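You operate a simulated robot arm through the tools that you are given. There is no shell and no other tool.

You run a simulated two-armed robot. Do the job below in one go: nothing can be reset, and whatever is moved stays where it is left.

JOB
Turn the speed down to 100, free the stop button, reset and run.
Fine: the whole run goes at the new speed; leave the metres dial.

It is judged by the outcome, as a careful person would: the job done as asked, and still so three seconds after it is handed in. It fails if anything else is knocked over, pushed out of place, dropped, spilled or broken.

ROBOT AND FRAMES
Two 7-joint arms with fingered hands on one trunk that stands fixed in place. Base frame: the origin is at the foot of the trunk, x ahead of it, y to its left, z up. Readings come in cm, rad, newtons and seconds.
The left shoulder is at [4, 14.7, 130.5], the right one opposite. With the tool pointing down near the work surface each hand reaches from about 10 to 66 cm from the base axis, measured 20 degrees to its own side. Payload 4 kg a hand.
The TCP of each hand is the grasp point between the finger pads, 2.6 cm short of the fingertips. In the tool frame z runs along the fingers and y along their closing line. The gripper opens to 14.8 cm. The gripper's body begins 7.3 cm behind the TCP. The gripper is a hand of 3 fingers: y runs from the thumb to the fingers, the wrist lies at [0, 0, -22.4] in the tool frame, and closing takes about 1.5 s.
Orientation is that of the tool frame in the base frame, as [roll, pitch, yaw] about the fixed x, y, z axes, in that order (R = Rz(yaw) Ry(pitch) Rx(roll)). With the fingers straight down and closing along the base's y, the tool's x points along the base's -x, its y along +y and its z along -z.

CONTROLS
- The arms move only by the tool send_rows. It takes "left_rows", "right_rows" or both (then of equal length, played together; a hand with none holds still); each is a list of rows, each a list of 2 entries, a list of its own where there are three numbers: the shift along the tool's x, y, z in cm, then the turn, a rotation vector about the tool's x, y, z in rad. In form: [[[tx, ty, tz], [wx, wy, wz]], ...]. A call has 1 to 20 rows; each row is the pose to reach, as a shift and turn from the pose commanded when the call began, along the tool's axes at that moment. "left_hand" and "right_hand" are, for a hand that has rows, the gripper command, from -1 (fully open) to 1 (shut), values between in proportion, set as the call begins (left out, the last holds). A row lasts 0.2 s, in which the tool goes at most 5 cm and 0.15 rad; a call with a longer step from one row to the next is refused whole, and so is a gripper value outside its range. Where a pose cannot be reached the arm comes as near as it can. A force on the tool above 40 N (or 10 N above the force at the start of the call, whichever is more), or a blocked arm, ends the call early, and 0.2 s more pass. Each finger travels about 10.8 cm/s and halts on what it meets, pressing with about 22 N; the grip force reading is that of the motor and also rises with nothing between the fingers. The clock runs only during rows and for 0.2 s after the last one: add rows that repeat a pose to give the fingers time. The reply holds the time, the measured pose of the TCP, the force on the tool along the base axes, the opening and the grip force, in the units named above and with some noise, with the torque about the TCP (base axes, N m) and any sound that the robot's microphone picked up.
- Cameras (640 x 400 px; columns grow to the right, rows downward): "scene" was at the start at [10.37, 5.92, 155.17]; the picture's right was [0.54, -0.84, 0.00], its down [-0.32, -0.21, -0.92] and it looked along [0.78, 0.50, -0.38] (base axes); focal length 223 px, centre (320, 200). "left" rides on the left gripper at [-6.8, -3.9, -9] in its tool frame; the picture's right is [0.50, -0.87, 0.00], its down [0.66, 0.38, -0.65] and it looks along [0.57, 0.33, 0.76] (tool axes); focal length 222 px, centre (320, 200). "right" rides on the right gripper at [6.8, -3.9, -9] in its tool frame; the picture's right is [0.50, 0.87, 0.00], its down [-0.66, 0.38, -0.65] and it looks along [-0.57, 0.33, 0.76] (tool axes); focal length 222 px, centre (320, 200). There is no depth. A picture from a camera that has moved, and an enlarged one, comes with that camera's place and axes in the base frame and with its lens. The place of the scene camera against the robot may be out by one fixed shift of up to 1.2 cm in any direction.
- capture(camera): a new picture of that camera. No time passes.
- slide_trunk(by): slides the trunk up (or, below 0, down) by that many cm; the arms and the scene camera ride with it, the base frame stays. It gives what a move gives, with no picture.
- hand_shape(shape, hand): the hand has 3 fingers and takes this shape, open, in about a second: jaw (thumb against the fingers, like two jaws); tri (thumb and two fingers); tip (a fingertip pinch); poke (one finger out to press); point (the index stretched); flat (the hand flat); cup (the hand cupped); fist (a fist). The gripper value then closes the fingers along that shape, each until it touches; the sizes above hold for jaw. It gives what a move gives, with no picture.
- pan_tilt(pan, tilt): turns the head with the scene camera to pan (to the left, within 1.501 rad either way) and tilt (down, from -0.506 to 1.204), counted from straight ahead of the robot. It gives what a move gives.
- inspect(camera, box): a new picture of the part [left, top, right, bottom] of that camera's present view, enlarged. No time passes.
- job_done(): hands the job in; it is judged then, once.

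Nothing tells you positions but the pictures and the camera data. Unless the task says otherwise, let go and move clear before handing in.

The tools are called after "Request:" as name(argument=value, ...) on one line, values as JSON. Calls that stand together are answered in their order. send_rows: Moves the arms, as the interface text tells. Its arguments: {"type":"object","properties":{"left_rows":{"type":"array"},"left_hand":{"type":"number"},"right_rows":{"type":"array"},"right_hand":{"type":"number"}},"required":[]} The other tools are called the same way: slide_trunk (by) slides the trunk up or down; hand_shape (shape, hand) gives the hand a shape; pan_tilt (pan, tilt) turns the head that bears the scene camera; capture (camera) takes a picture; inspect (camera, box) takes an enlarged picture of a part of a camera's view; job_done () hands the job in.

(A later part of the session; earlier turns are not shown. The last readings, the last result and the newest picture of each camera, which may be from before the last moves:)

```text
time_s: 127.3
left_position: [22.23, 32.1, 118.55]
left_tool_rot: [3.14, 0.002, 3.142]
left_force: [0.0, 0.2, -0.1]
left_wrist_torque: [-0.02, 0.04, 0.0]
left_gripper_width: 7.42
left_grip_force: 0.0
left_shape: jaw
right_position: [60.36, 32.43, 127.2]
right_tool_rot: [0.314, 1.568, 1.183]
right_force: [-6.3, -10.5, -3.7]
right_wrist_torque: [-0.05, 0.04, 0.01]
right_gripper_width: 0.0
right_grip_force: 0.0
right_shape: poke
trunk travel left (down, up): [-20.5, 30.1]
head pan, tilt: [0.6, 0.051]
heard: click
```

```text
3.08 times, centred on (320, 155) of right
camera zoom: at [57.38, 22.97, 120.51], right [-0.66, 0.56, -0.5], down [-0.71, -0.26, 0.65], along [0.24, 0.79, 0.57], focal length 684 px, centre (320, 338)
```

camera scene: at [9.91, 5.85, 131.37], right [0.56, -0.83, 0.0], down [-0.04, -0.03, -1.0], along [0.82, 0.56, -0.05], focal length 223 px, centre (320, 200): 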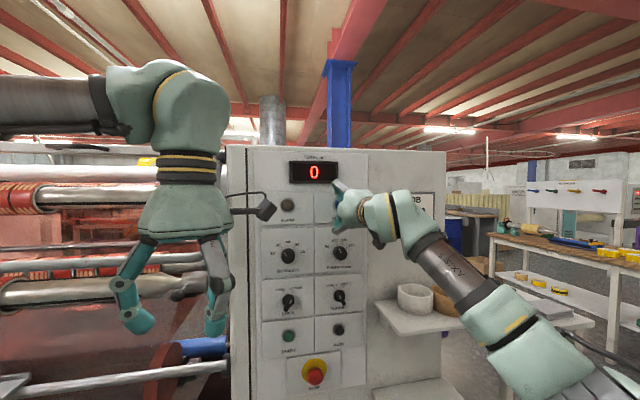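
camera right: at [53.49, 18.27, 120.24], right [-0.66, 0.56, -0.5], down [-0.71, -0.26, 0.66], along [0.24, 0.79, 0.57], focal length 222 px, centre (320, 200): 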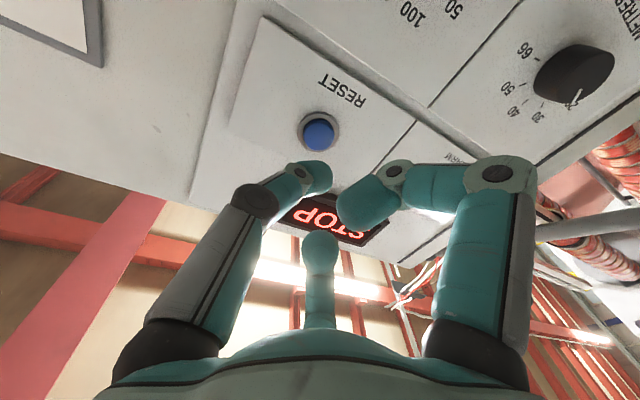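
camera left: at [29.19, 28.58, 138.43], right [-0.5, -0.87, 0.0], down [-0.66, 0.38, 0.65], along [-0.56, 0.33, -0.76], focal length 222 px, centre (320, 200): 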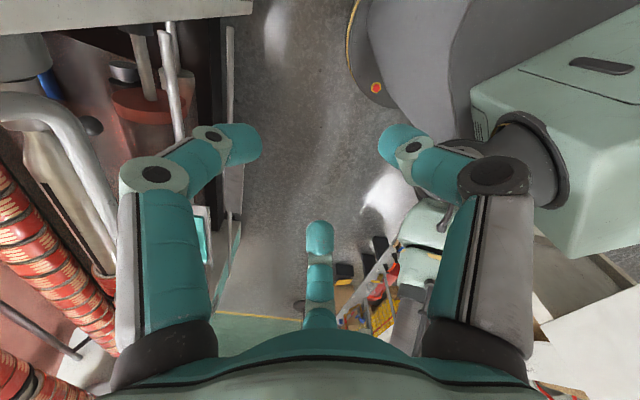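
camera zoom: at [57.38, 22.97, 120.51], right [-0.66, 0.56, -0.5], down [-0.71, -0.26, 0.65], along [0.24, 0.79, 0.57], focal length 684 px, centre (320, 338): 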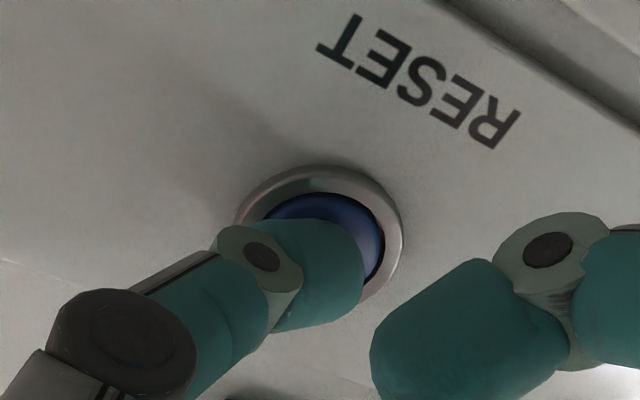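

A click was heard, the display changed from STOP to 0 and the ALARM lamp is out, so the stop button is free and the reset worked. Before starting, I'll withdraw and go to the original viewpoint to measure exactly how far the white ring moved.

Request:
send_rows(right_rows=[[[0, 0, -1.5], [0, 0, 0]], [[0, 0, -4], [0, 0, 0]], [[0, 0, -7], [-0.08, 0.05, 0]], [[0, -1, -9], [-0.16, 0.1, 0]], [[0, -2, -11], [-0.24, 0.15, 0]]])

Request:
slide_trunk(by=27)

Request:
pan_tilt(pan=0.569, tilt=0.393)

Request:
capture(camera="scene")

Request:
inspect(camera="scene", box=[330, 230, 530, 380])

```text
time_s: 128.5
left_position: [22.25, 32.28, 118.52]
left_tool_rot: [3.14, 0.002, 3.141]
left_force: [0.0, -0.5, -0.9]
left_wrist_torque: [-0.01, 0.02, 0.0]
left_gripper_width: 7.4
left_grip_force: 0.0
left_shape: jaw
right_position: [54.89, 22.81, 127.15]
right_tool_rot: [3.022, 1.422, -2.15]
right_force: [-0.2, -0.9, -0.5]
right_wrist_torque: [0.02, 0.01, -0.01]
right_gripper_width: 0.0
right_grip_force: 0.1
right_shape: poke
trunk travel left (down, up): [-20.5, 30.1]
head pan, tilt: [0.6, 0.051]
```

```text
time_s: 131.3
left_position: [22.47, 32.43, 145.43]
left_tool_rot: [3.141, 0.001, -3.141]
left_force: [-0.5, -0.1, -0.1]
left_wrist_torque: [-0.01, -0.03, 0.03]
left_gripper_width: 7.4
left_grip_force: 0.1
left_shape: jaw
right_position: [54.88, 22.98, 154.14]
right_tool_rot: [3.022, 1.422, -2.15]
right_force: [-0.6, -1.4, -0.7]
right_wrist_torque: [-0.02, 0.0, 0.02]
right_gripper_width: 0.0
right_grip_force: 0.0
right_shape: poke
trunk travel left (down, up): [-47.5, 3.1]
head pan, tilt: [0.6, 0.051]
```

```text
time_s: 132.1
left_position: [22.3, 32.28, 145.43]
left_tool_rot: [-3.141, 0.002, -3.141]
left_force: [0.3, -0.4, 0.4]
left_wrist_torque: [0.0, 0.02, 0.02]
left_gripper_width: 7.35
left_grip_force: 0.1
left_shape: jaw
right_position: [55.03, 22.96, 154.04]
right_tool_rot: [3.024, 1.423, -2.147]
right_force: [0.1, -0.2, -0.2]
right_wrist_torque: [0.03, 0.03, 0.01]
right_gripper_width: 0.0
right_grip_force: 0.0
right_shape: poke
trunk travel left (down, up): [-47.5, 3.1]
head pan, tilt: [0.569, 0.393]
```

```text
taken
camera scene: at [10.38, 5.92, 155.17], right [0.54, -0.84, 0.0], down [-0.32, -0.21, -0.92], along [0.78, 0.5, -0.38], focal length 223 px, centre (320, 200)
```

scene: 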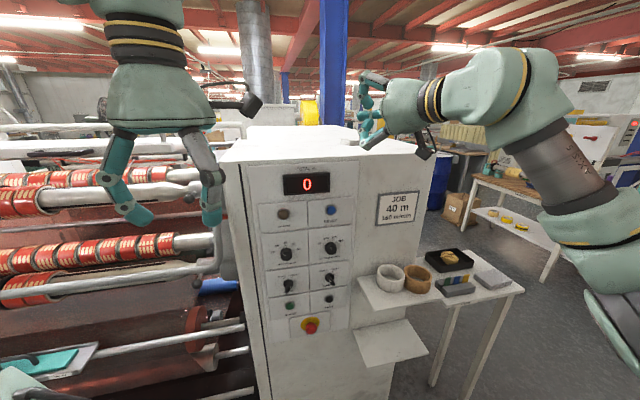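

```text
2.67 times, centred on (430, 305) of scene
camera zoom: at [10.38, 5.92, 155.17], right [0.54, -0.84, 0.0], down [-0.32, -0.21, -0.92], along [0.78, 0.5, -0.38], focal length 594 px, centre (27, -80)
```

zoom: 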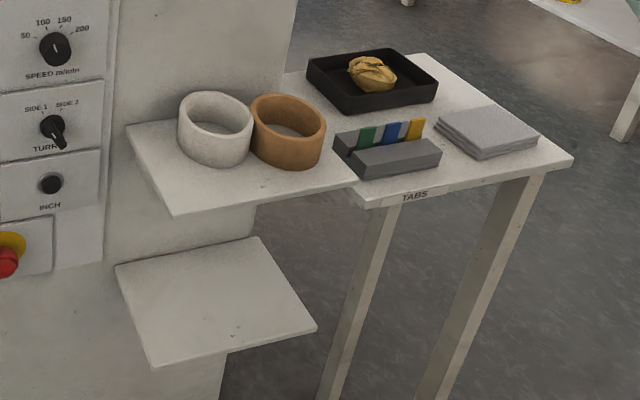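

SPEED reads 100 and the display 0. Same view as at the start: the white ring has moved about 4 cm back and right and now touches the brown one, which itself is unmoved. I'll try the "point" shape as a hook to draw the ring back from inside.

Request:
hand_shape(shape="point", hand="right")

Request:
capture(camera="right")

Request:
inspect(camera="scene", box=[330, 60, 470, 160])

```text
time_s: 133.0
left_position: [22.45, 32.3, 145.38]
left_tool_rot: [3.141, 0.003, 3.142]
left_force: [0.4, -0.1, -0.3]
left_wrist_torque: [0.0, 0.01, 0.0]
left_gripper_width: 7.39
left_grip_force: 0.0
left_shape: jaw
right_position: [55.02, 22.89, 154.09]
right_tool_rot: [3.022, 1.423, -2.147]
right_force: [0.7, -0.9, -0.1]
right_wrist_torque: [-0.01, -0.01, 0.04]
right_gripper_width: 14.22
right_grip_force: 0.1
right_shape: point
trunk travel left (down, up): [-47.5, 3.1]
head pan, tilt: [0.569, 0.393]
```

```text
taken
camera right: at [53.84, 12.31, 148.72], right [-0.82, 0.32, -0.48], down [-0.57, -0.33, 0.75], along [0.08, 0.89, 0.45], focal length 222 px, centre (320, 200)
```

right: 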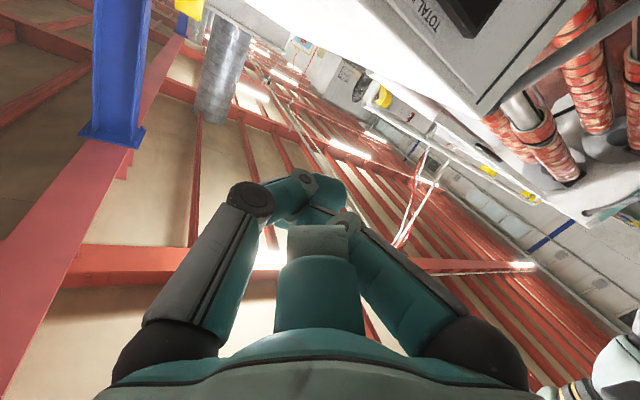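

```text
4.00 times, centred on (400, 110) of scene
camera zoom: at [10.37, 5.92, 155.17], right [0.54, -0.84, 0.0], down [-0.32, -0.21, -0.92], along [0.78, 0.5, -0.38], focal length 891 px, centre (0, 560)
```

zoom: 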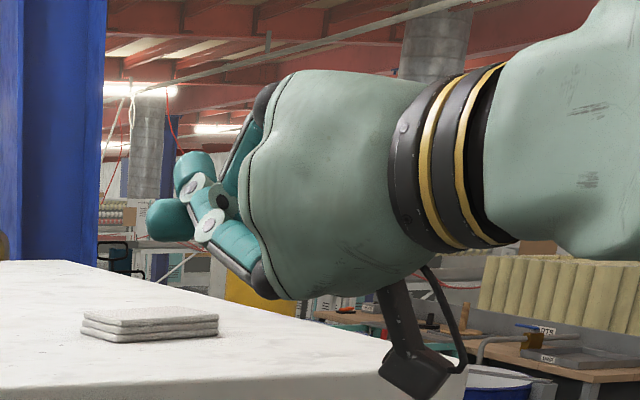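

The "point" shape is too bunched for hooking. A half-open jaw with one finger at the bottom, entering the ring from above at 45°, will do better. I'll switch shape here in free space, then move to a hover above and in front of the ring.

Request:
hand_shape(shape="jaw", hand="right")

Request:
send_rows(right_rows=[[[3.2, -1.4, 0.2], [0.05, 0.076, -0.015]], [[6.4, -2.9, 0.3], [0.104, 0.152, -0.031]], [[9.6, -4.3, 0.5], [0.156, 0.228, -0.046]], [[12.8, -5.8, 0.6], [0.208, 0.304, -0.061]], [[16, -7.2, 0.8], [0.26, 0.38, -0.077]], [[19.1, -8.6, 0.9], [0.313, 0.455, -0.092]], [[22.3, -10.1, 1.1], [0.365, 0.531, -0.107]], [[25.5, -11.5, 1.2], [0.417, 0.607, -0.122]], [[28.7, -13, 1.4], [0.469, 0.683, -0.138]], [[31.9, -14.4, 1.55], [0.521, 0.759, -0.153]]], right_hand=0.0)

Request:
capture(camera="right")

Request:
capture(camera="scene")

```text
time_s: 133.9
left_position: [22.42, 32.34, 145.35]
left_tool_rot: [3.141, 0.003, -3.141]
left_force: [0.1, 0.1, 0.0]
left_wrist_torque: [0.02, 0.03, 0.01]
left_gripper_width: 7.39
left_grip_force: 0.2
left_shape: jaw
right_position: [54.96, 22.98, 154.04]
right_tool_rot: [3.023, 1.423, -2.148]
right_force: [0.2, 0.0, 0.1]
right_wrist_torque: [0.01, 0.0, -0.03]
right_gripper_width: 14.74
right_grip_force: 0.0
right_shape: jaw
trunk travel left (down, up): [-47.5, 3.1]
head pan, tilt: [0.569, 0.393]
```

```text
time_s: 136.1
left_position: [22.38, 32.34, 145.51]
left_tool_rot: [3.14, 0.003, 3.141]
left_force: [0.4, 0.3, 0.2]
left_wrist_torque: [0.03, -0.01, -0.01]
left_gripper_width: 7.4
left_grip_force: 0.0
left_shape: jaw
right_position: [66.03, 13.9, 121.9]
right_tool_rot: [-2.676, 0.656, -2.112]
right_force: [1.0, -1.1, -0.3]
right_wrist_torque: [-0.05, 0.0, 0.0]
right_gripper_width: 7.47
right_grip_force: 0.1
right_shape: jaw
trunk travel left (down, up): [-47.5, 3.1]
head pan, tilt: [0.569, 0.393]
```

```text
taken
camera right: at [59.53, 4.46, 125.68], right [-0.75, 0.26, -0.61], down [-0.4, 0.55, 0.73], along [0.53, 0.79, -0.31], focal length 222 px, centre (320, 200)
```

right: 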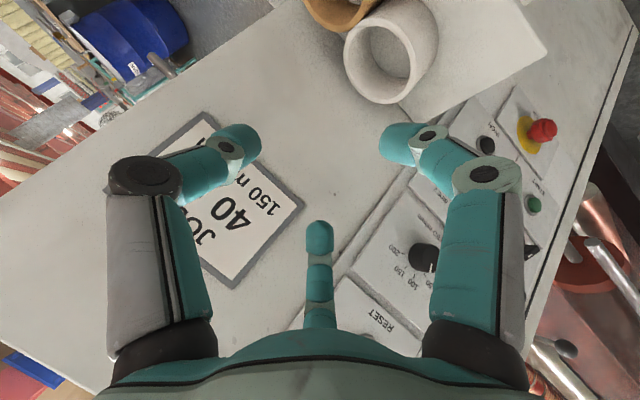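

```text
taken
camera scene: at [10.43, 5.98, 155.16], right [0.54, -0.84, 0.0], down [-0.32, -0.21, -0.92], along [0.78, 0.5, -0.38], focal length 223 px, centre (320, 200)
```

scene: 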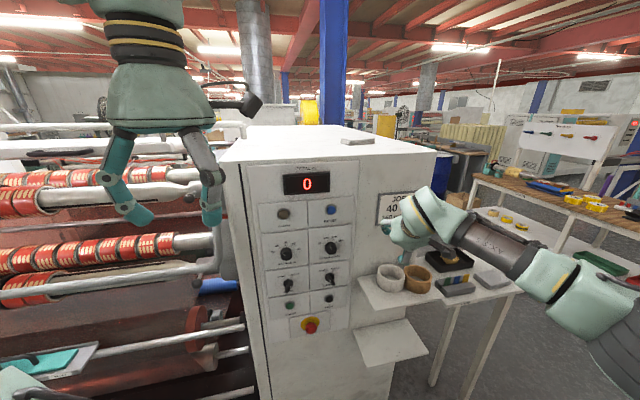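

Reached the hover. The white ring is now at about (72.3, 16.3), with its rim near z = 105. I'll narrow the fingers and come in above it, pausing before inserting the lowest finger.

Request:
send_rows(right_rows=[[[0.3, 0.2, 3], [0, 0, 0]], [[0.6, 0.4, 6], [0, 0, 0]], [[0.9, 0.6, 9], [0, 0, 0]], [[1.1, 0.8, 11], [0, 0, 0]], [[1.1, 0.8, 11], [0, 0, 0]]], right_hand=0.4)

Request:
capture(camera="right")

Request:
inspect(camera="scene", box=[350, 190, 490, 310])

```text
time_s: 137.3
left_position: [22.34, 32.32, 145.47]
left_tool_rot: [3.141, 0.001, 3.141]
left_force: [1.0, 0.2, 0.3]
left_wrist_torque: [0.01, 0.01, 0.04]
left_gripper_width: 7.37
left_grip_force: 0.0
left_shape: jaw
right_position: [72.34, 16.32, 113.18]
right_tool_rot: [-2.676, 0.657, -2.111]
right_force: [-0.4, -0.2, -0.8]
right_wrist_torque: [0.0, 0.02, 0.01]
right_gripper_width: 4.49
right_grip_force: 0.1
right_shape: jaw
trunk travel left (down, up): [-47.5, 3.1]
head pan, tilt: [0.569, 0.393]
```

```text
taken
camera right: at [65.93, 6.8, 116.92], right [-0.75, 0.26, -0.61], down [-0.4, 0.55, 0.73], along [0.53, 0.79, -0.31], focal length 222 px, centre (320, 200)
```

right: 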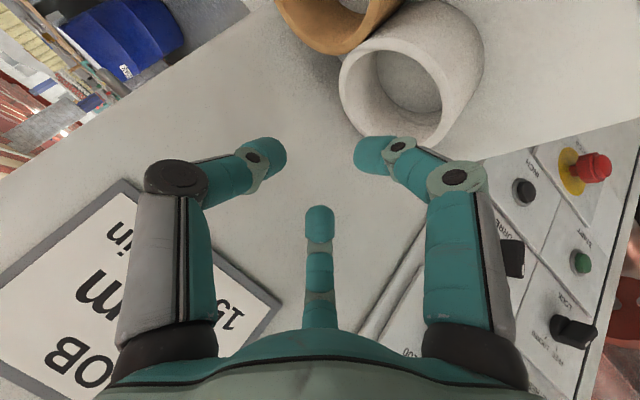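

```text
3.33 times, centred on (420, 250) of scene
camera zoom: at [10.39, 5.91, 155.17], right [0.54, -0.84, 0.0], down [-0.32, -0.21, -0.92], along [0.78, 0.5, -0.38], focal length 742 px, centre (-13, 33)
```

zoom: 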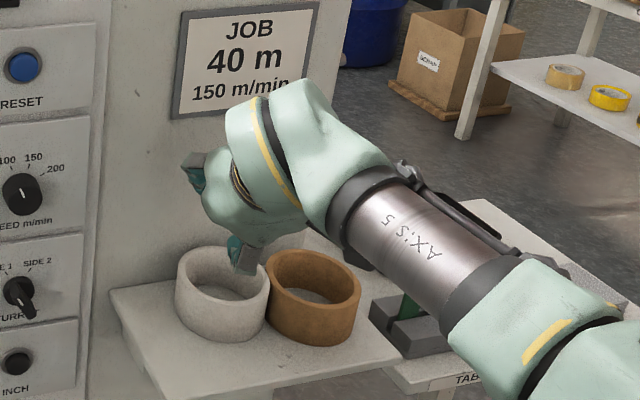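

I'll work by sight: move part-way so the lowest fingertip heads for the ring's opening, checking both cameras.

Request:
send_rows(right_rows=[[[0.7, 0.3, 1.2], [0, 0, 0]], [[1.4, 0.6, 2.4], [0, 0, 0]]])

Request:
inspect(camera="right", box=[260, 0, 500, 190])

Request:
inspect(camera="scene", box=[370, 220, 450, 300])

```text
time_s: 137.9
left_position: [22.38, 32.3, 145.32]
left_tool_rot: [-3.142, 0.001, 3.141]
left_force: [-1.0, -0.6, 0.4]
left_wrist_torque: [0.0, 0.0, 0.04]
left_gripper_width: 7.39
left_grip_force: 0.0
left_shape: jaw
right_position: [73.04, 16.39, 110.36]
right_tool_rot: [-2.679, 0.657, -2.112]
right_force: [0.7, -0.1, 0.4]
right_wrist_torque: [0.02, 0.02, -0.01]
right_gripper_width: 4.5
right_grip_force: 0.1
right_shape: jaw
trunk travel left (down, up): [-47.5, 3.1]
head pan, tilt: [0.569, 0.393]
```

```text
2.11 times, centred on (380, 95) of right
camera zoom: at [66.59, 6.9, 114.17], right [-0.75, 0.26, -0.61], down [-0.4, 0.55, 0.73], along [0.53, 0.79, -0.31], focal length 468 px, centre (194, 421)
```

zoom: 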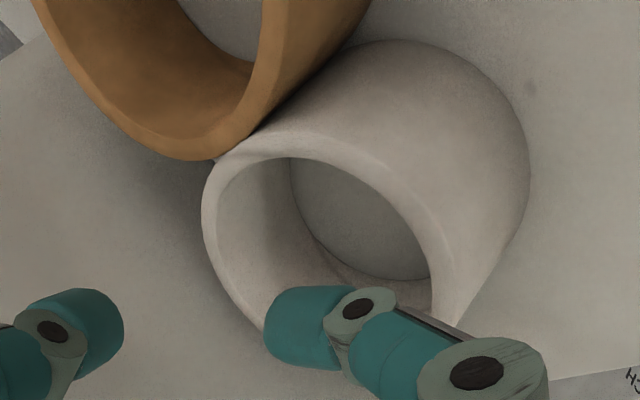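

```text
5.00 times, centred on (410, 260) of scene
camera zoom: at [10.41, 5.95, 155.16], right [0.54, -0.84, 0.0], down [-0.32, -0.21, -0.92], along [0.78, 0.5, -0.38], focal length 1114 px, centre (-130, -100)
```

zoom: 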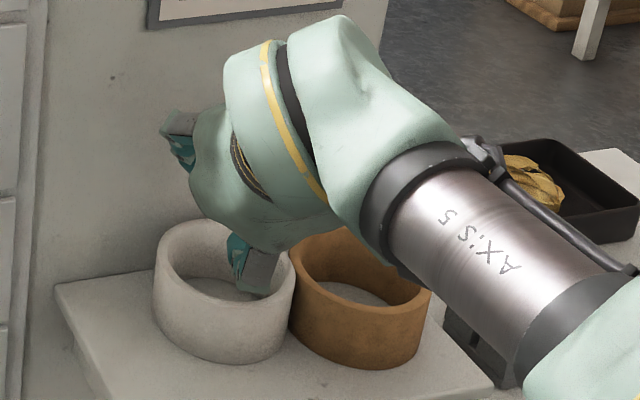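

The rim centre works out at (72.9, 15.8, 103.9), and the lowest fingertip is right above it at about z = 106. I'll lower it 4 cm into the ring.

Request:
send_rows(right_rows=[[[0.6, 0.3, 0.8], [0, 0, 0]], [[1.3, 0.55, 1.6], [0, 0, 0]], [[1.9, 0.8, 2.4], [0, 0, 0]], [[2.5, 1.1, 3.2], [0, 0, 0]]])

Request:
inspect(camera="right", box=[260, 0, 500, 190])

Request:
inspect(camera="scene", box=[370, 220, 450, 300])

```text
time_s: 138.9
left_position: [21.93, 32.32, 145.5]
left_tool_rot: [3.141, 0.005, -3.141]
left_force: [-0.4, -0.4, -0.7]
left_wrist_torque: [-0.03, 0.0, 0.02]
left_gripper_width: 7.39
left_grip_force: 0.2
left_shape: jaw
right_position: [73.25, 16.3, 106.81]
right_tool_rot: [-2.667, 0.663, -2.103]
right_force: [-0.8, 0.8, 20.1]
right_wrist_torque: [-0.21, 0.64, -0.05]
right_gripper_width: 4.15
right_grip_force: 0.0
right_shape: jaw
trunk travel left (down, up): [-47.5, 3.1]
head pan, tilt: [0.569, 0.393]
```

```text
2.11 times, centred on (380, 95) of right
camera zoom: at [66.75, 6.83, 110.52], right [-0.74, 0.26, -0.62], down [-0.41, 0.55, 0.73], along [0.53, 0.79, -0.3], focal length 468 px, centre (194, 421)
```

zoom: 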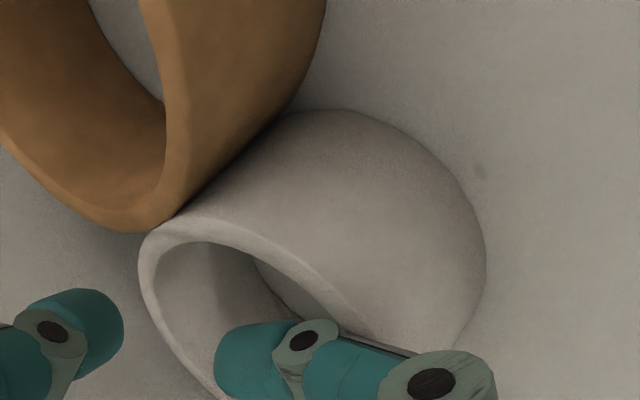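

```text
5.00 times, centred on (410, 260) of scene
camera zoom: at [9.95, 5.91, 155.21], right [0.54, -0.84, 0.0], down [-0.32, -0.21, -0.92], along [0.78, 0.5, -0.38], focal length 1114 px, centre (-130, -100)
```

zoom: 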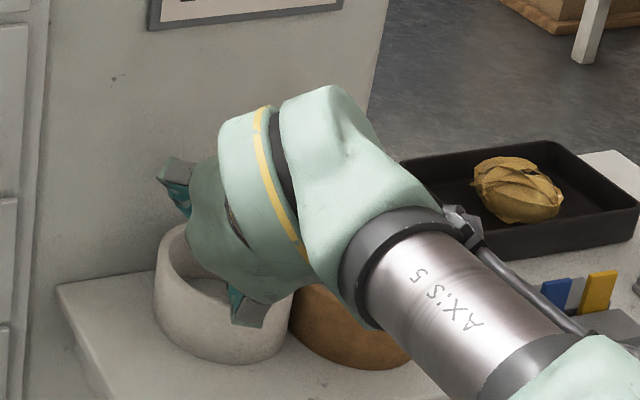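

The finger's knuckle rests on the front rim with about 20 N, so it isn't hooked. Light downward pressure with a drag may still move the ring, so I'll try 1.5 cm toward its old place and look.

Request:
send_rows(right_rows=[[[0.1, 0.35, -0.2], [0, 0, 0]], [[0.2, 0.7, -0.45], [0, 0, 0]], [[0.3, 1.1, -0.7], [0, 0, 0]]])

Request:
inspect(camera="right", box=[260, 0, 500, 190])

Request:
inspect(camera="scene", box=[330, 230, 530, 380])

```text
time_s: 139.7
left_position: [22.01, 32.12, 145.55]
left_tool_rot: [3.138, 0.005, 3.139]
left_force: [0.5, -0.2, -0.2]
left_wrist_torque: [-0.04, -0.04, -0.01]
left_gripper_width: 7.38
left_grip_force: 0.2
left_shape: jaw
right_position: [71.96, 16.31, 106.6]
right_tool_rot: [-2.671, 0.658, -2.111]
right_force: [-0.8, -4.0, 22.7]
right_wrist_torque: [-0.4, 0.56, 0.13]
right_gripper_width: 4.09
right_grip_force: 0.0
right_shape: jaw
trunk travel left (down, up): [-47.5, 3.1]
head pan, tilt: [0.569, 0.393]
```

```text
2.11 times, centred on (380, 95) of right
camera zoom: at [65.47, 6.91, 110.3], right [-0.74, 0.26, -0.62], down [-0.41, 0.55, 0.73], along [0.53, 0.79, -0.3], focal length 468 px, centre (194, 421)
```

zoom: 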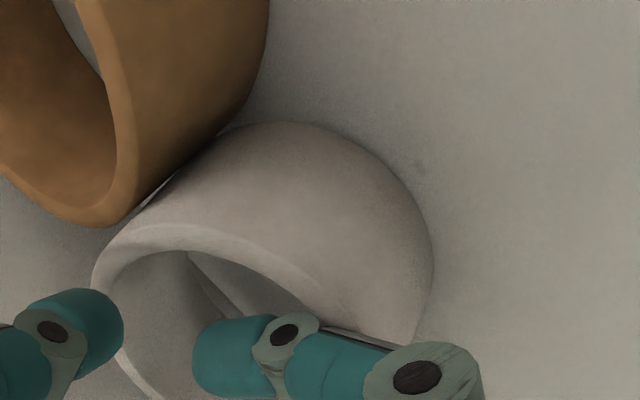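

```text
2.67 times, centred on (430, 305) of scene
camera zoom: at [9.96, 5.7, 155.21], right [0.54, -0.84, 0.0], down [-0.32, -0.2, -0.93], along [0.78, 0.5, -0.38], focal length 594 px, centre (27, -80)
```

zoom: 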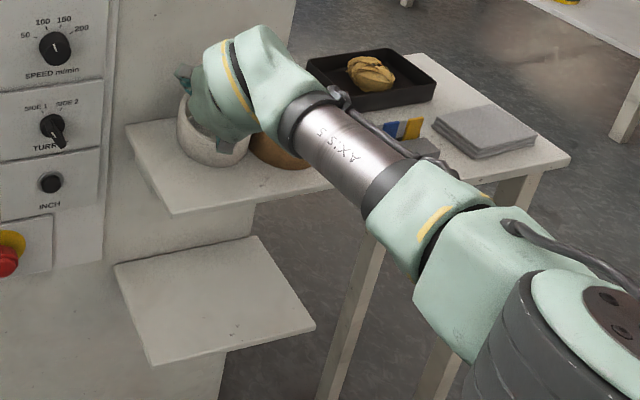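

A small gap has opened between the rings, so dragging works at least partly. Continuing the drag another 2.5 cm.

Request:
send_rows(right_rows=[[[0.15, 0.5, -0.35], [0, 0, 0]], [[0.3, 1, -0.7], [0, 0, 0]], [[0.45, 1.5, -1.1], [0, 0, 0]], [[0.6, 2, -1.5], [0, 0, 0]]])

Request:
inspect(camera="right", box=[260, 0, 500, 190])

Request:
inspect(camera="scene", box=[330, 230, 530, 380])

```text
time_s: 140.7
left_position: [21.91, 32.24, 145.59]
left_tool_rot: [3.139, 0.006, 3.14]
left_force: [0.1, -0.6, -0.4]
left_wrist_torque: [-0.01, -0.05, -0.01]
left_gripper_width: 7.37
left_grip_force: 0.0
left_shape: jaw
right_position: [69.23, 17.11, 106.56]
right_tool_rot: [-2.676, 0.66, -2.112]
right_force: [-2.7, -3.0, 19.4]
right_wrist_torque: [-0.21, 0.33, 0.03]
right_gripper_width: 3.96
right_grip_force: 0.0
right_shape: jaw
trunk travel left (down, up): [-47.5, 3.1]
head pan, tilt: [0.569, 0.393]
```

```text
2.11 times, centred on (380, 95) of right
camera zoom: at [62.86, 7.74, 110.15], right [-0.74, 0.26, -0.61], down [-0.41, 0.55, 0.73], along [0.53, 0.79, -0.3], focal length 468 px, centre (194, 421)
```

zoom: 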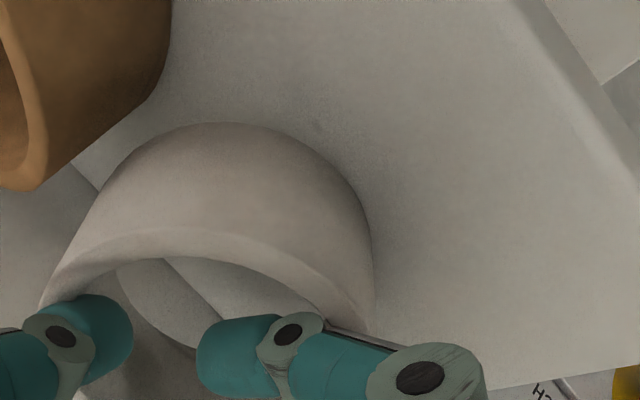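

```text
2.67 times, centred on (430, 305) of scene
camera zoom: at [9.99, 5.81, 155.19], right [0.54, -0.84, 0.0], down [-0.32, -0.21, -0.92], along [0.78, 0.5, -0.38], focal length 594 px, centre (27, -80)
```

zoom: 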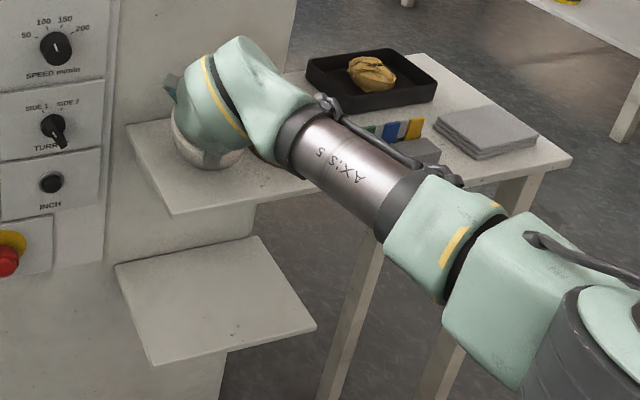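

The ring is following now, with a clear gap to the brown one. From the image it has about 2.9 cm left to go toward the robot, so I'll continue the drag in that direction.

Request:
send_rows(right_rows=[[[0.3, 0.4, -0.35], [0, 0, 0]], [[0.55, 0.8, -0.7], [0, 0, 0]], [[0.8, 1.2, -1.1], [0, 0, 0]], [[1.1, 1.65, -1.45], [0, 0, 0]]])

Request:
inspect(camera="right", box=[260, 0, 500, 190])

Request:
inspect(camera="scene", box=[330, 230, 530, 380])

```text
time_s: 141.7
left_position: [22.15, 32.35, 145.48]
left_tool_rot: [3.14, 0.003, -3.141]
left_force: [-0.7, -0.7, 0.4]
left_wrist_torque: [0.02, 0.02, 0.0]
left_gripper_width: 7.41
left_grip_force: 0.1
left_shape: jaw
right_position: [67.0, 17.23, 106.1]
right_tool_rot: [-2.676, 0.658, -2.112]
right_force: [-4.6, -0.5, 13.4]
right_wrist_torque: [-0.09, 0.1, -0.02]
right_gripper_width: 4.05
right_grip_force: 0.1
right_shape: jaw
trunk travel left (down, up): [-47.5, 3.1]
head pan, tilt: [0.569, 0.393]
```

```text
2.11 times, centred on (380, 95) of right
camera zoom: at [60.51, 7.82, 109.8], right [-0.75, 0.26, -0.61], down [-0.4, 0.55, 0.73], along [0.53, 0.79, -0.31], focal length 468 px, centre (194, 421)
```

zoom: 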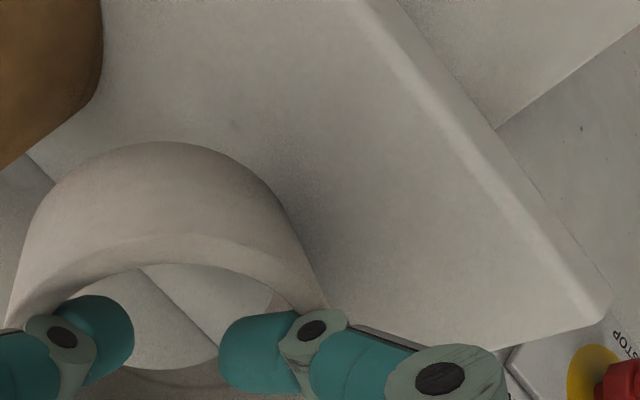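

```text
2.67 times, centred on (430, 305) of scene
camera zoom: at [10.11, 5.86, 155.19], right [0.54, -0.84, 0.0], down [-0.32, -0.21, -0.92], along [0.78, 0.5, -0.38], focal length 594 px, centre (27, -80)
```

zoom: 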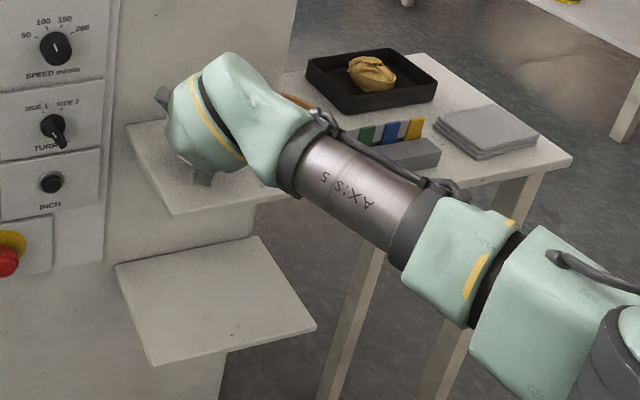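

I'll lift off and measure where the ring is now.

Request:
send_rows(right_rows=[[[-1.5, -0.7, -1.5], [0, 0, 0]], [[-3.5, -1.8, -4], [0, 0, 0]], [[-5, -2.8, -7.5], [0, 0, 0]], [[-6, -3.5, -11.5], [0, 0, 0]], [[-7, -4.5, -15], [0, 0, 0]]])

Request:
inspect(camera="scene", box=[330, 230, 530, 380])

Request:
capture(camera="right")

```text
time_s: 142.9
left_position: [22.16, 32.31, 145.42]
left_tool_rot: [3.14, 0.003, -3.142]
left_force: [-0.7, -0.3, 0.7]
left_wrist_torque: [-0.02, -0.03, -0.01]
left_gripper_width: 7.39
left_grip_force: 0.0
left_shape: jaw
right_position: [62.73, 15.18, 122.6]
right_tool_rot: [-2.678, 0.657, -2.114]
right_force: [0.0, 0.4, -0.4]
right_wrist_torque: [-0.01, -0.01, -0.01]
right_gripper_width: 4.42
right_grip_force: 0.1
right_shape: jaw
trunk travel left (down, up): [-47.5, 3.1]
head pan, tilt: [0.569, 0.393]
```

```text
2.67 times, centred on (430, 305) of scene
camera zoom: at [10.27, 5.88, 155.18], right [0.54, -0.84, 0.0], down [-0.32, -0.21, -0.92], along [0.78, 0.5, -0.38], focal length 594 px, centre (27, -80)
```

zoom: 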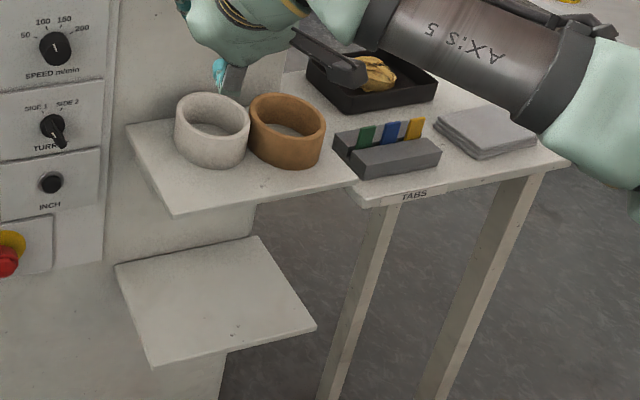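

```text
taken
camera right: at [56.3, 5.83, 126.26], right [-0.75, 0.26, -0.61], down [-0.4, 0.55, 0.73], along [0.53, 0.79, -0.31], focal length 222 px, centre (320, 200)
```

right: 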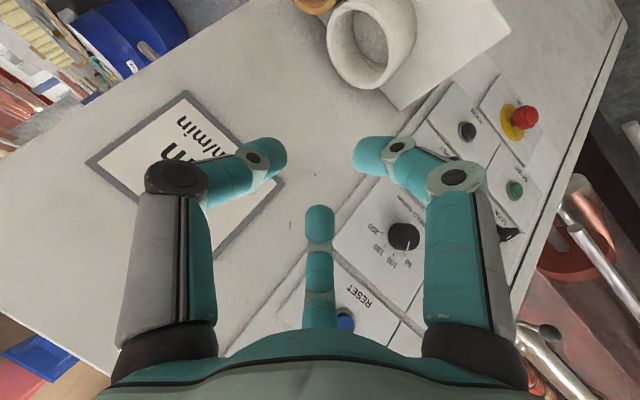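

The drag only moved the ring about 0.5 cm; friction slips, so a real hook is needed. I'll look at the "tip" and "flat" shapes here in free space for a straighter finger.

Request:
hand_shape(shape="flat", hand="right")

Request:
capture(camera="right")

Request:
inspect(camera="scene", box=[350, 140, 490, 260])

Request:
hand_shape(shape="tip", hand="right")

Request:
capture(camera="right")

Request:
inspect(camera="scene", box=[350, 140, 490, 260])

```text
time_s: 143.8
left_position: [22.28, 32.39, 145.3]
left_tool_rot: [-3.141, 0.001, -3.14]
left_force: [-0.4, -0.2, 0.0]
left_wrist_torque: [-0.01, -0.01, -0.02]
left_gripper_width: 7.41
left_grip_force: 0.0
left_shape: jaw
right_position: [62.96, 15.35, 122.33]
right_tool_rot: [-2.677, 0.657, -2.111]
right_force: [-0.4, -0.8, -0.2]
right_wrist_torque: [0.01, -0.01, 0.02]
right_gripper_width: 0.03
right_grip_force: 0.0
right_shape: flat
trunk travel left (down, up): [-47.5, 3.1]
head pan, tilt: [0.569, 0.393]
```

```text
taken
camera right: at [56.42, 5.9, 126.16], right [-0.75, 0.26, -0.61], down [-0.4, 0.55, 0.73], along [0.53, 0.79, -0.31], focal length 222 px, centre (320, 200)
```

right: 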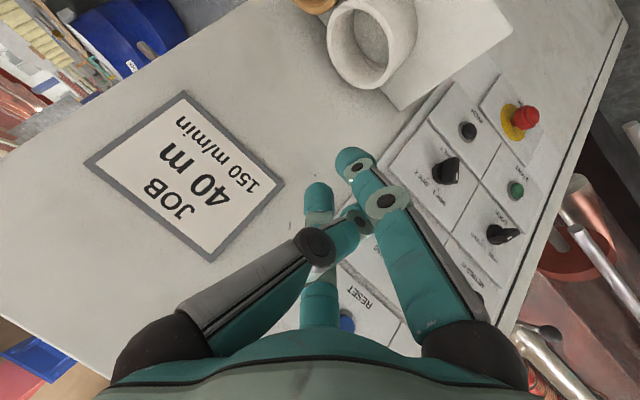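

```text
3.33 times, centred on (420, 200) of scene
camera zoom: at [10.4, 5.93, 155.16], right [0.54, -0.84, 0.0], down [-0.32, -0.21, -0.92], along [0.78, 0.5, -0.38], focal length 742 px, centre (-13, 200)
```

zoom: 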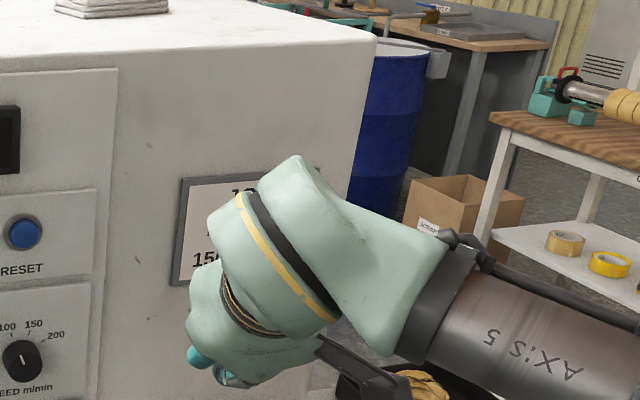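

```text
time_s: 144.7
left_position: [22.35, 32.37, 145.43]
left_tool_rot: [-3.141, 0.002, -3.141]
left_force: [-0.1, -0.8, 0.5]
left_wrist_torque: [-0.01, 0.04, 0.01]
left_gripper_width: 7.4
left_grip_force: 0.1
left_shape: jaw
right_position: [62.89, 15.27, 122.41]
right_tool_rot: [-2.677, 0.656, -2.112]
right_force: [0.2, 0.1, 0.5]
right_wrist_torque: [0.01, 0.0, 0.01]
right_gripper_width: 14.77
right_grip_force: 0.0
right_shape: tip
trunk travel left (down, up): [-47.5, 3.1]
head pan, tilt: [0.569, 0.393]
```

```text
taken
camera right: at [56.4, 5.9, 126.18], right [-0.75, 0.26, -0.61], down [-0.4, 0.55, 0.73], along [0.53, 0.79, -0.31], focal length 222 px, centre (320, 200)
```

right: 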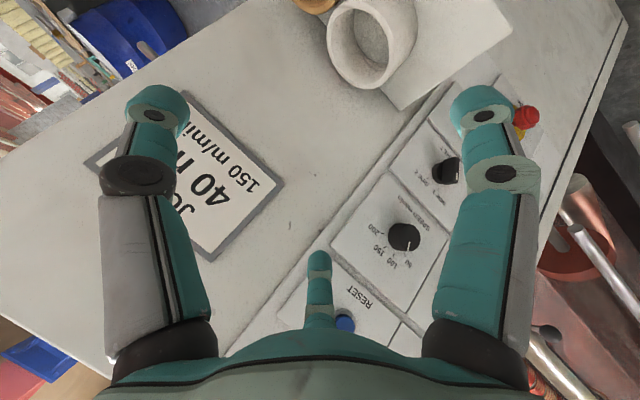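

```text
3.33 times, centred on (420, 200) of scene
camera zoom: at [10.37, 5.92, 155.17], right [0.54, -0.84, 0.0], down [-0.32, -0.21, -0.92], along [0.78, 0.5, -0.38], focal length 742 px, centre (-13, 200)
```

zoom: 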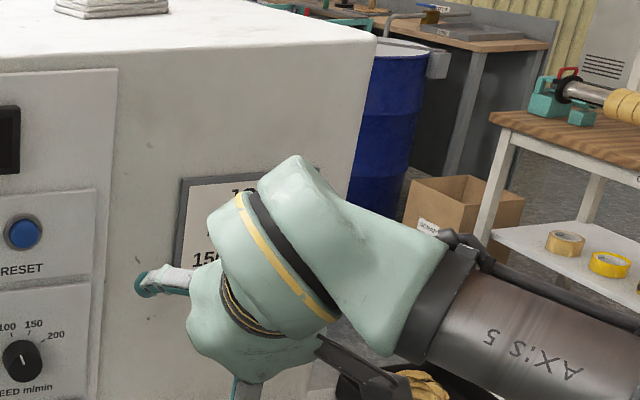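

Neither shape gives a better hook. A half-open jaw facing the cabinet at about 50° down keeps clear of everything and lets me both pull the ring outward and push its inside wall left. Setting that up now above the ring.

Request:
hand_shape(shape="jaw", hand="right")

Request:
send_rows(right_rows=[[[0, 0, 0], [-0.075, -0.02, -0.081]], [[0, 0, 0], [-0.15, -0.039, -0.162]], [[0, 0, 0], [-0.226, -0.058, -0.243]], [[0, 0, 0], [-0.301, -0.078, -0.324]], [[-0.3, -0.6, 2.8], [-0.301, -0.078, -0.324]], [[-0.6, -1.2, 5.6], [-0.301, -0.078, -0.324]], [[-0.9, -1.8, 8.4], [-0.301, -0.078, -0.324]], [[-1.2, -2.3, 11], [-0.301, -0.078, -0.324]], [[-1.4, -2.7, 13], [-0.301, -0.078, -0.324]]], right_hand=0.0)

Request:
capture(camera="right")

Request:
inspect(camera="scene", box=[350, 190, 490, 310])

```text
time_s: 145.6
left_position: [22.37, 32.36, 145.53]
left_tool_rot: [3.14, 0.002, 3.141]
left_force: [0.0, 0.5, 0.1]
left_wrist_torque: [0.02, -0.01, -0.02]
left_gripper_width: 7.38
left_grip_force: 0.1
left_shape: jaw
right_position: [62.83, 15.28, 122.41]
right_tool_rot: [-2.678, 0.656, -2.113]
right_force: [0.6, 0.0, 0.2]
right_wrist_torque: [-0.01, -0.01, 0.02]
right_gripper_width: 14.8
right_grip_force: 0.3
right_shape: jaw
trunk travel left (down, up): [-47.5, 3.1]
head pan, tilt: [0.569, 0.393]
```

```text
time_s: 147.6
left_position: [22.36, 32.33, 145.49]
left_tool_rot: [-3.14, 0.001, -3.141]
left_force: [0.9, -0.5, -0.1]
left_wrist_torque: [-0.03, -0.02, 0.0]
left_gripper_width: 7.38
left_grip_force: 0.1
left_shape: jaw
right_position: [72.03, 17.14, 116.34]
right_tool_rot: [-2.742, 0.592, -1.707]
right_force: [0.3, -0.8, -0.8]
right_wrist_torque: [0.02, 0.0, -0.03]
right_gripper_width: 7.39
right_grip_force: 0.1
right_shape: jaw
right hand out of reach, approached as far as the arm can: row 9
trunk travel left (down, up): [-47.5, 3.1]
head pan, tilt: [0.569, 0.393]
```

```text
taken
camera right: at [70.47, 6.21, 120.76], right [-0.82, -0.12, -0.56], down [-0.56, 0.37, 0.74], along [0.12, 0.92, -0.37], focal length 222 px, centre (320, 200)
```

right: 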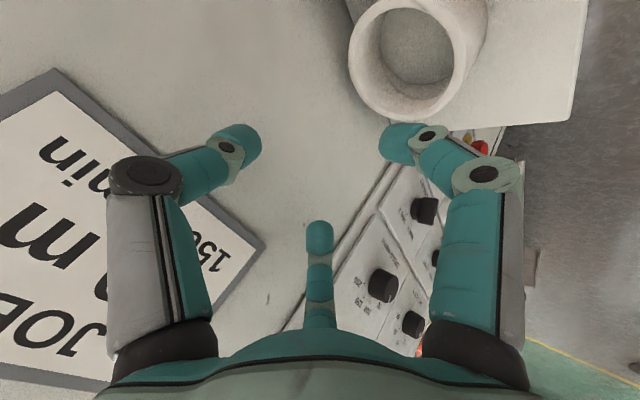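

```text
3.33 times, centred on (420, 250) of scene
camera zoom: at [10.35, 5.95, 155.17], right [0.54, -0.84, 0.0], down [-0.32, -0.21, -0.92], along [0.78, 0.5, -0.38], focal length 742 px, centre (-13, 33)
```

zoom: 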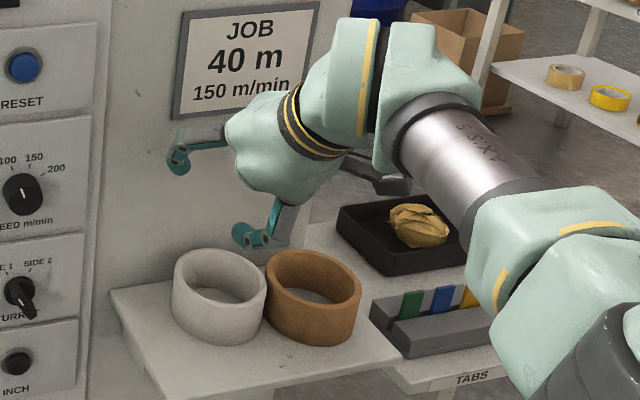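

I'm near full reach, but the lowest fingertip is above the ring's opening. I'll lower it about a centimetre below the rim, ready to push the inside wall to the left.

Request:
send_rows(right_rows=[[[1.2, 0.7, 1.5], [0, 0, 0]], [[2.4, 1.4, 3], [0, 0, 0]], [[3.6, 2.1, 4.5], [0, 0, 0]], [[4.3, 2.5, 5.3], [0, 0, 0]], [[4.86, 2.8, 6], [0, 0, 0]]])

Request:
capture(camera="right")

Request:
inspect(camera="scene", box=[370, 220, 450, 300])

```text
time_s: 148.8
left_position: [22.2, 32.28, 145.38]
left_tool_rot: [-3.141, 0.004, -3.141]
left_force: [0.8, 0.0, 1.0]
left_wrist_torque: [0.01, 0.0, 0.0]
left_gripper_width: 7.38
left_grip_force: 0.1
left_shape: jaw
right_position: [71.72, 16.91, 108.13]
right_tool_rot: [-2.739, 0.591, -1.708]
right_force: [0.0, -0.3, 5.4]
right_wrist_torque: [-0.1, 0.07, -0.01]
right_gripper_width: 7.14
right_grip_force: 0.0
right_shape: jaw
trunk travel left (down, up): [-47.5, 3.1]
head pan, tilt: [0.569, 0.393]
```

```text
taken
camera right: at [70.15, 5.91, 112.69], right [-0.82, -0.12, -0.56], down [-0.56, 0.37, 0.74], along [0.12, 0.92, -0.37], focal length 222 px, centre (320, 200)
```

right: 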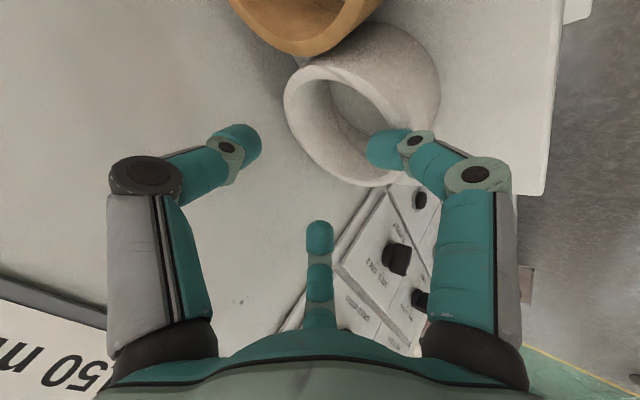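

```text
5.00 times, centred on (410, 260) of scene
camera zoom: at [10.19, 5.89, 155.19], right [0.54, -0.84, 0.0], down [-0.32, -0.21, -0.92], along [0.78, 0.5, -0.38], focal length 1114 px, centre (-130, -100)
```

zoom: 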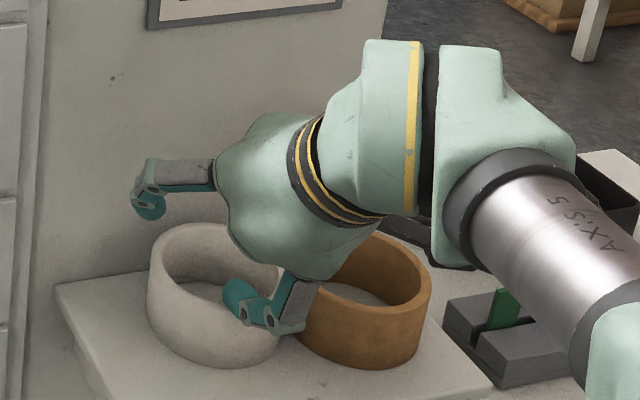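

The fingertip is inside the ring behind its front wall with only 5 N. Pulling straight outward 2.5 cm.

Request:
send_rows(right_rows=[[[0.45, 0.25, -0.4], [0, 0, 0]], [[0.85, 0.5, -0.8], [0, 0, 0]], [[1.3, 0.75, -1.2], [0, 0, 0]], [[1.7, 1, -1.6], [0, 0, 0]]])

Request:
capture(camera="right")

Request:
inspect(camera="scene", box=[330, 230, 530, 380])

```text
time_s: 149.8
left_position: [22.47, 32.35, 145.48]
left_tool_rot: [3.141, 0.004, 3.141]
left_force: [0.4, 0.0, 0.0]
left_wrist_torque: [0.02, 0.04, -0.04]
left_gripper_width: 7.38
left_grip_force: 0.0
left_shape: jaw
right_position: [69.95, 15.01, 107.88]
right_tool_rot: [-2.746, 0.591, -1.713]
right_force: [0.6, 0.8, 0.8]
right_wrist_torque: [-0.02, 0.03, -0.01]
right_gripper_width: 7.39
right_grip_force: 0.0
right_shape: jaw
trunk travel left (down, up): [-47.5, 3.1]
head pan, tilt: [0.569, 0.393]
```

```text
taken
camera right: at [68.43, 4.07, 112.32], right [-0.82, -0.12, -0.56], down [-0.55, 0.37, 0.74], along [0.12, 0.92, -0.37], focal length 222 px, centre (320, 200)
```

right: 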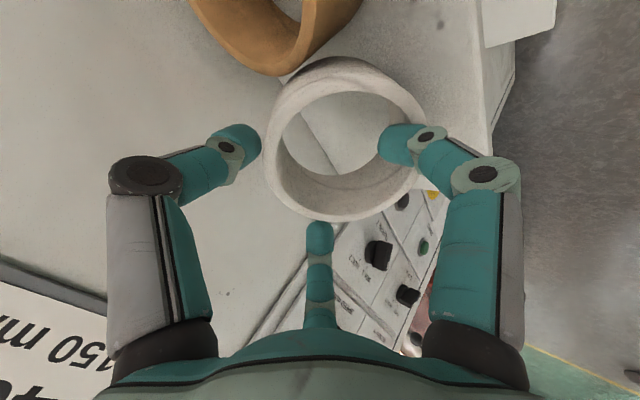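

```text
2.67 times, centred on (430, 305) of scene
camera zoom: at [10.45, 5.88, 155.16], right [0.54, -0.84, 0.0], down [-0.32, -0.21, -0.92], along [0.78, 0.5, -0.38], focal length 594 px, centre (27, -80)
```

zoom: 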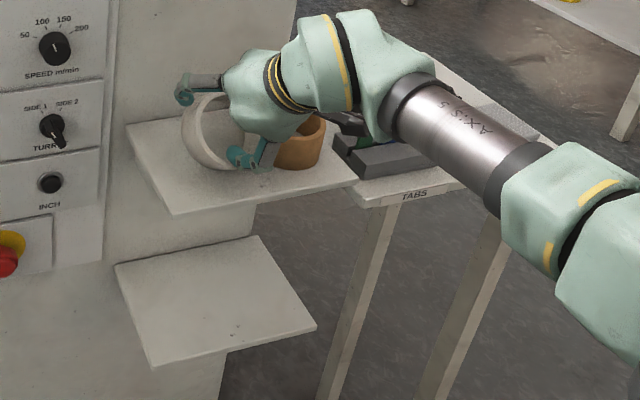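

The ring has tipped up toward the hand instead of sliding. I'll carefully reverse the motion to let it settle flat again.

Request:
inspect(camera="right", box=[230, 30, 460, 230])

Request:
inspect(camera="scene", box=[370, 240, 450, 310])

```text
2.00 times, centred on (345, 130) of right
camera zoom: at [68.43, 4.07, 112.32], right [-0.82, -0.12, -0.56], down [-0.55, 0.37, 0.74], along [0.12, 0.92, -0.37], focal length 444 px, centre (270, 340)
```

zoom: 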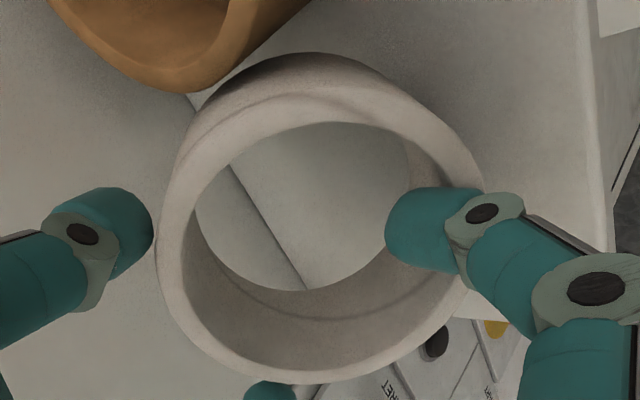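

```text
5.71 times, centred on (410, 275) of scene
camera zoom: at [10.45, 5.88, 155.16], right [0.54, -0.84, 0.0], down [-0.32, -0.21, -0.92], along [0.78, 0.5, -0.38], focal length 1273 px, centre (-194, -229)
```

zoom: 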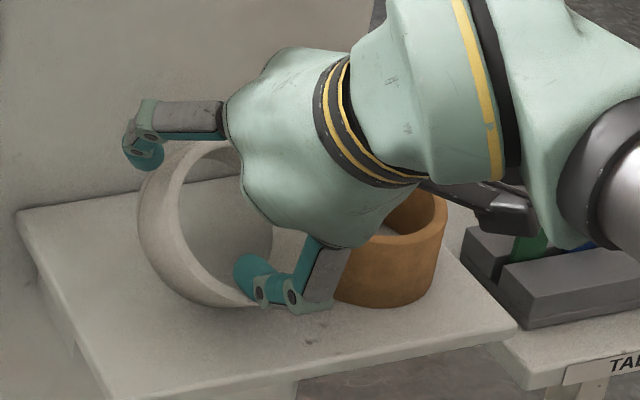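

The upper-left finger caught the ring's back wall and tipped it toward the robot. Reversing inward should push it back onto its base.

Request:
send_rows(right_rows=[[[-0.4, -0.25, 0.4], [0, 0, 0]], [[-0.8, -0.5, 0.8], [0, 0, 0]]])

Request:
inspect(camera="right", box=[230, 30, 460, 230])

Request:
inspect(camera="scene", box=[370, 240, 450, 310])

```text
time_s: 150.4
left_position: [22.33, 32.4, 145.47]
left_tool_rot: [-3.142, 0.001, 3.142]
left_force: [-0.4, 0.0, -0.1]
left_wrist_torque: [-0.03, 0.02, 0.0]
left_gripper_width: 7.4
left_grip_force: 0.1
left_shape: jaw
right_position: [70.97, 15.96, 108.04]
right_tool_rot: [-2.745, 0.591, -1.708]
right_force: [-0.6, -0.8, 0.9]
right_wrist_torque: [-0.01, 0.04, -0.02]
right_gripper_width: 7.39
right_grip_force: 0.1
right_shape: jaw
trunk travel left (down, up): [-47.5, 3.1]
head pan, tilt: [0.569, 0.393]
```

```text
2.00 times, centred on (345, 130) of right
camera zoom: at [69.36, 4.94, 112.49], right [-0.82, -0.12, -0.56], down [-0.56, 0.37, 0.74], along [0.12, 0.92, -0.37], focal length 444 px, centre (270, 340)
```

zoom: 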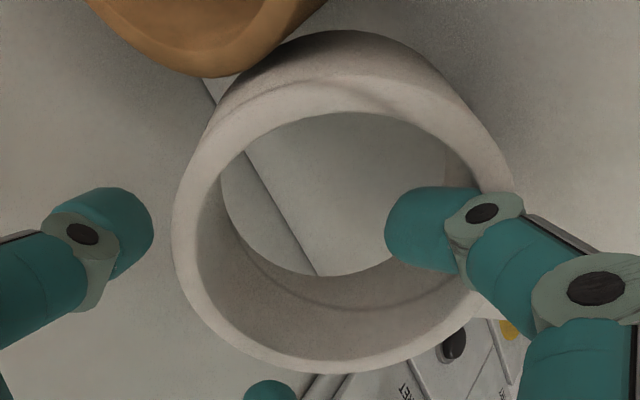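

```text
5.71 times, centred on (410, 275) of scene
camera zoom: at [10.38, 5.98, 155.16], right [0.54, -0.84, 0.0], down [-0.32, -0.21, -0.92], along [0.78, 0.5, -0.38], focal length 1273 px, centre (-194, -229)
```

zoom: 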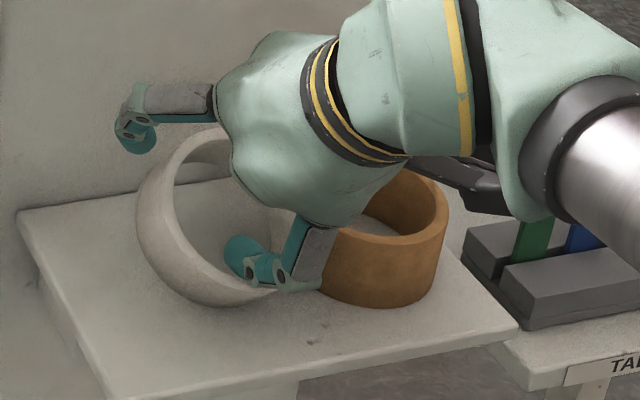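

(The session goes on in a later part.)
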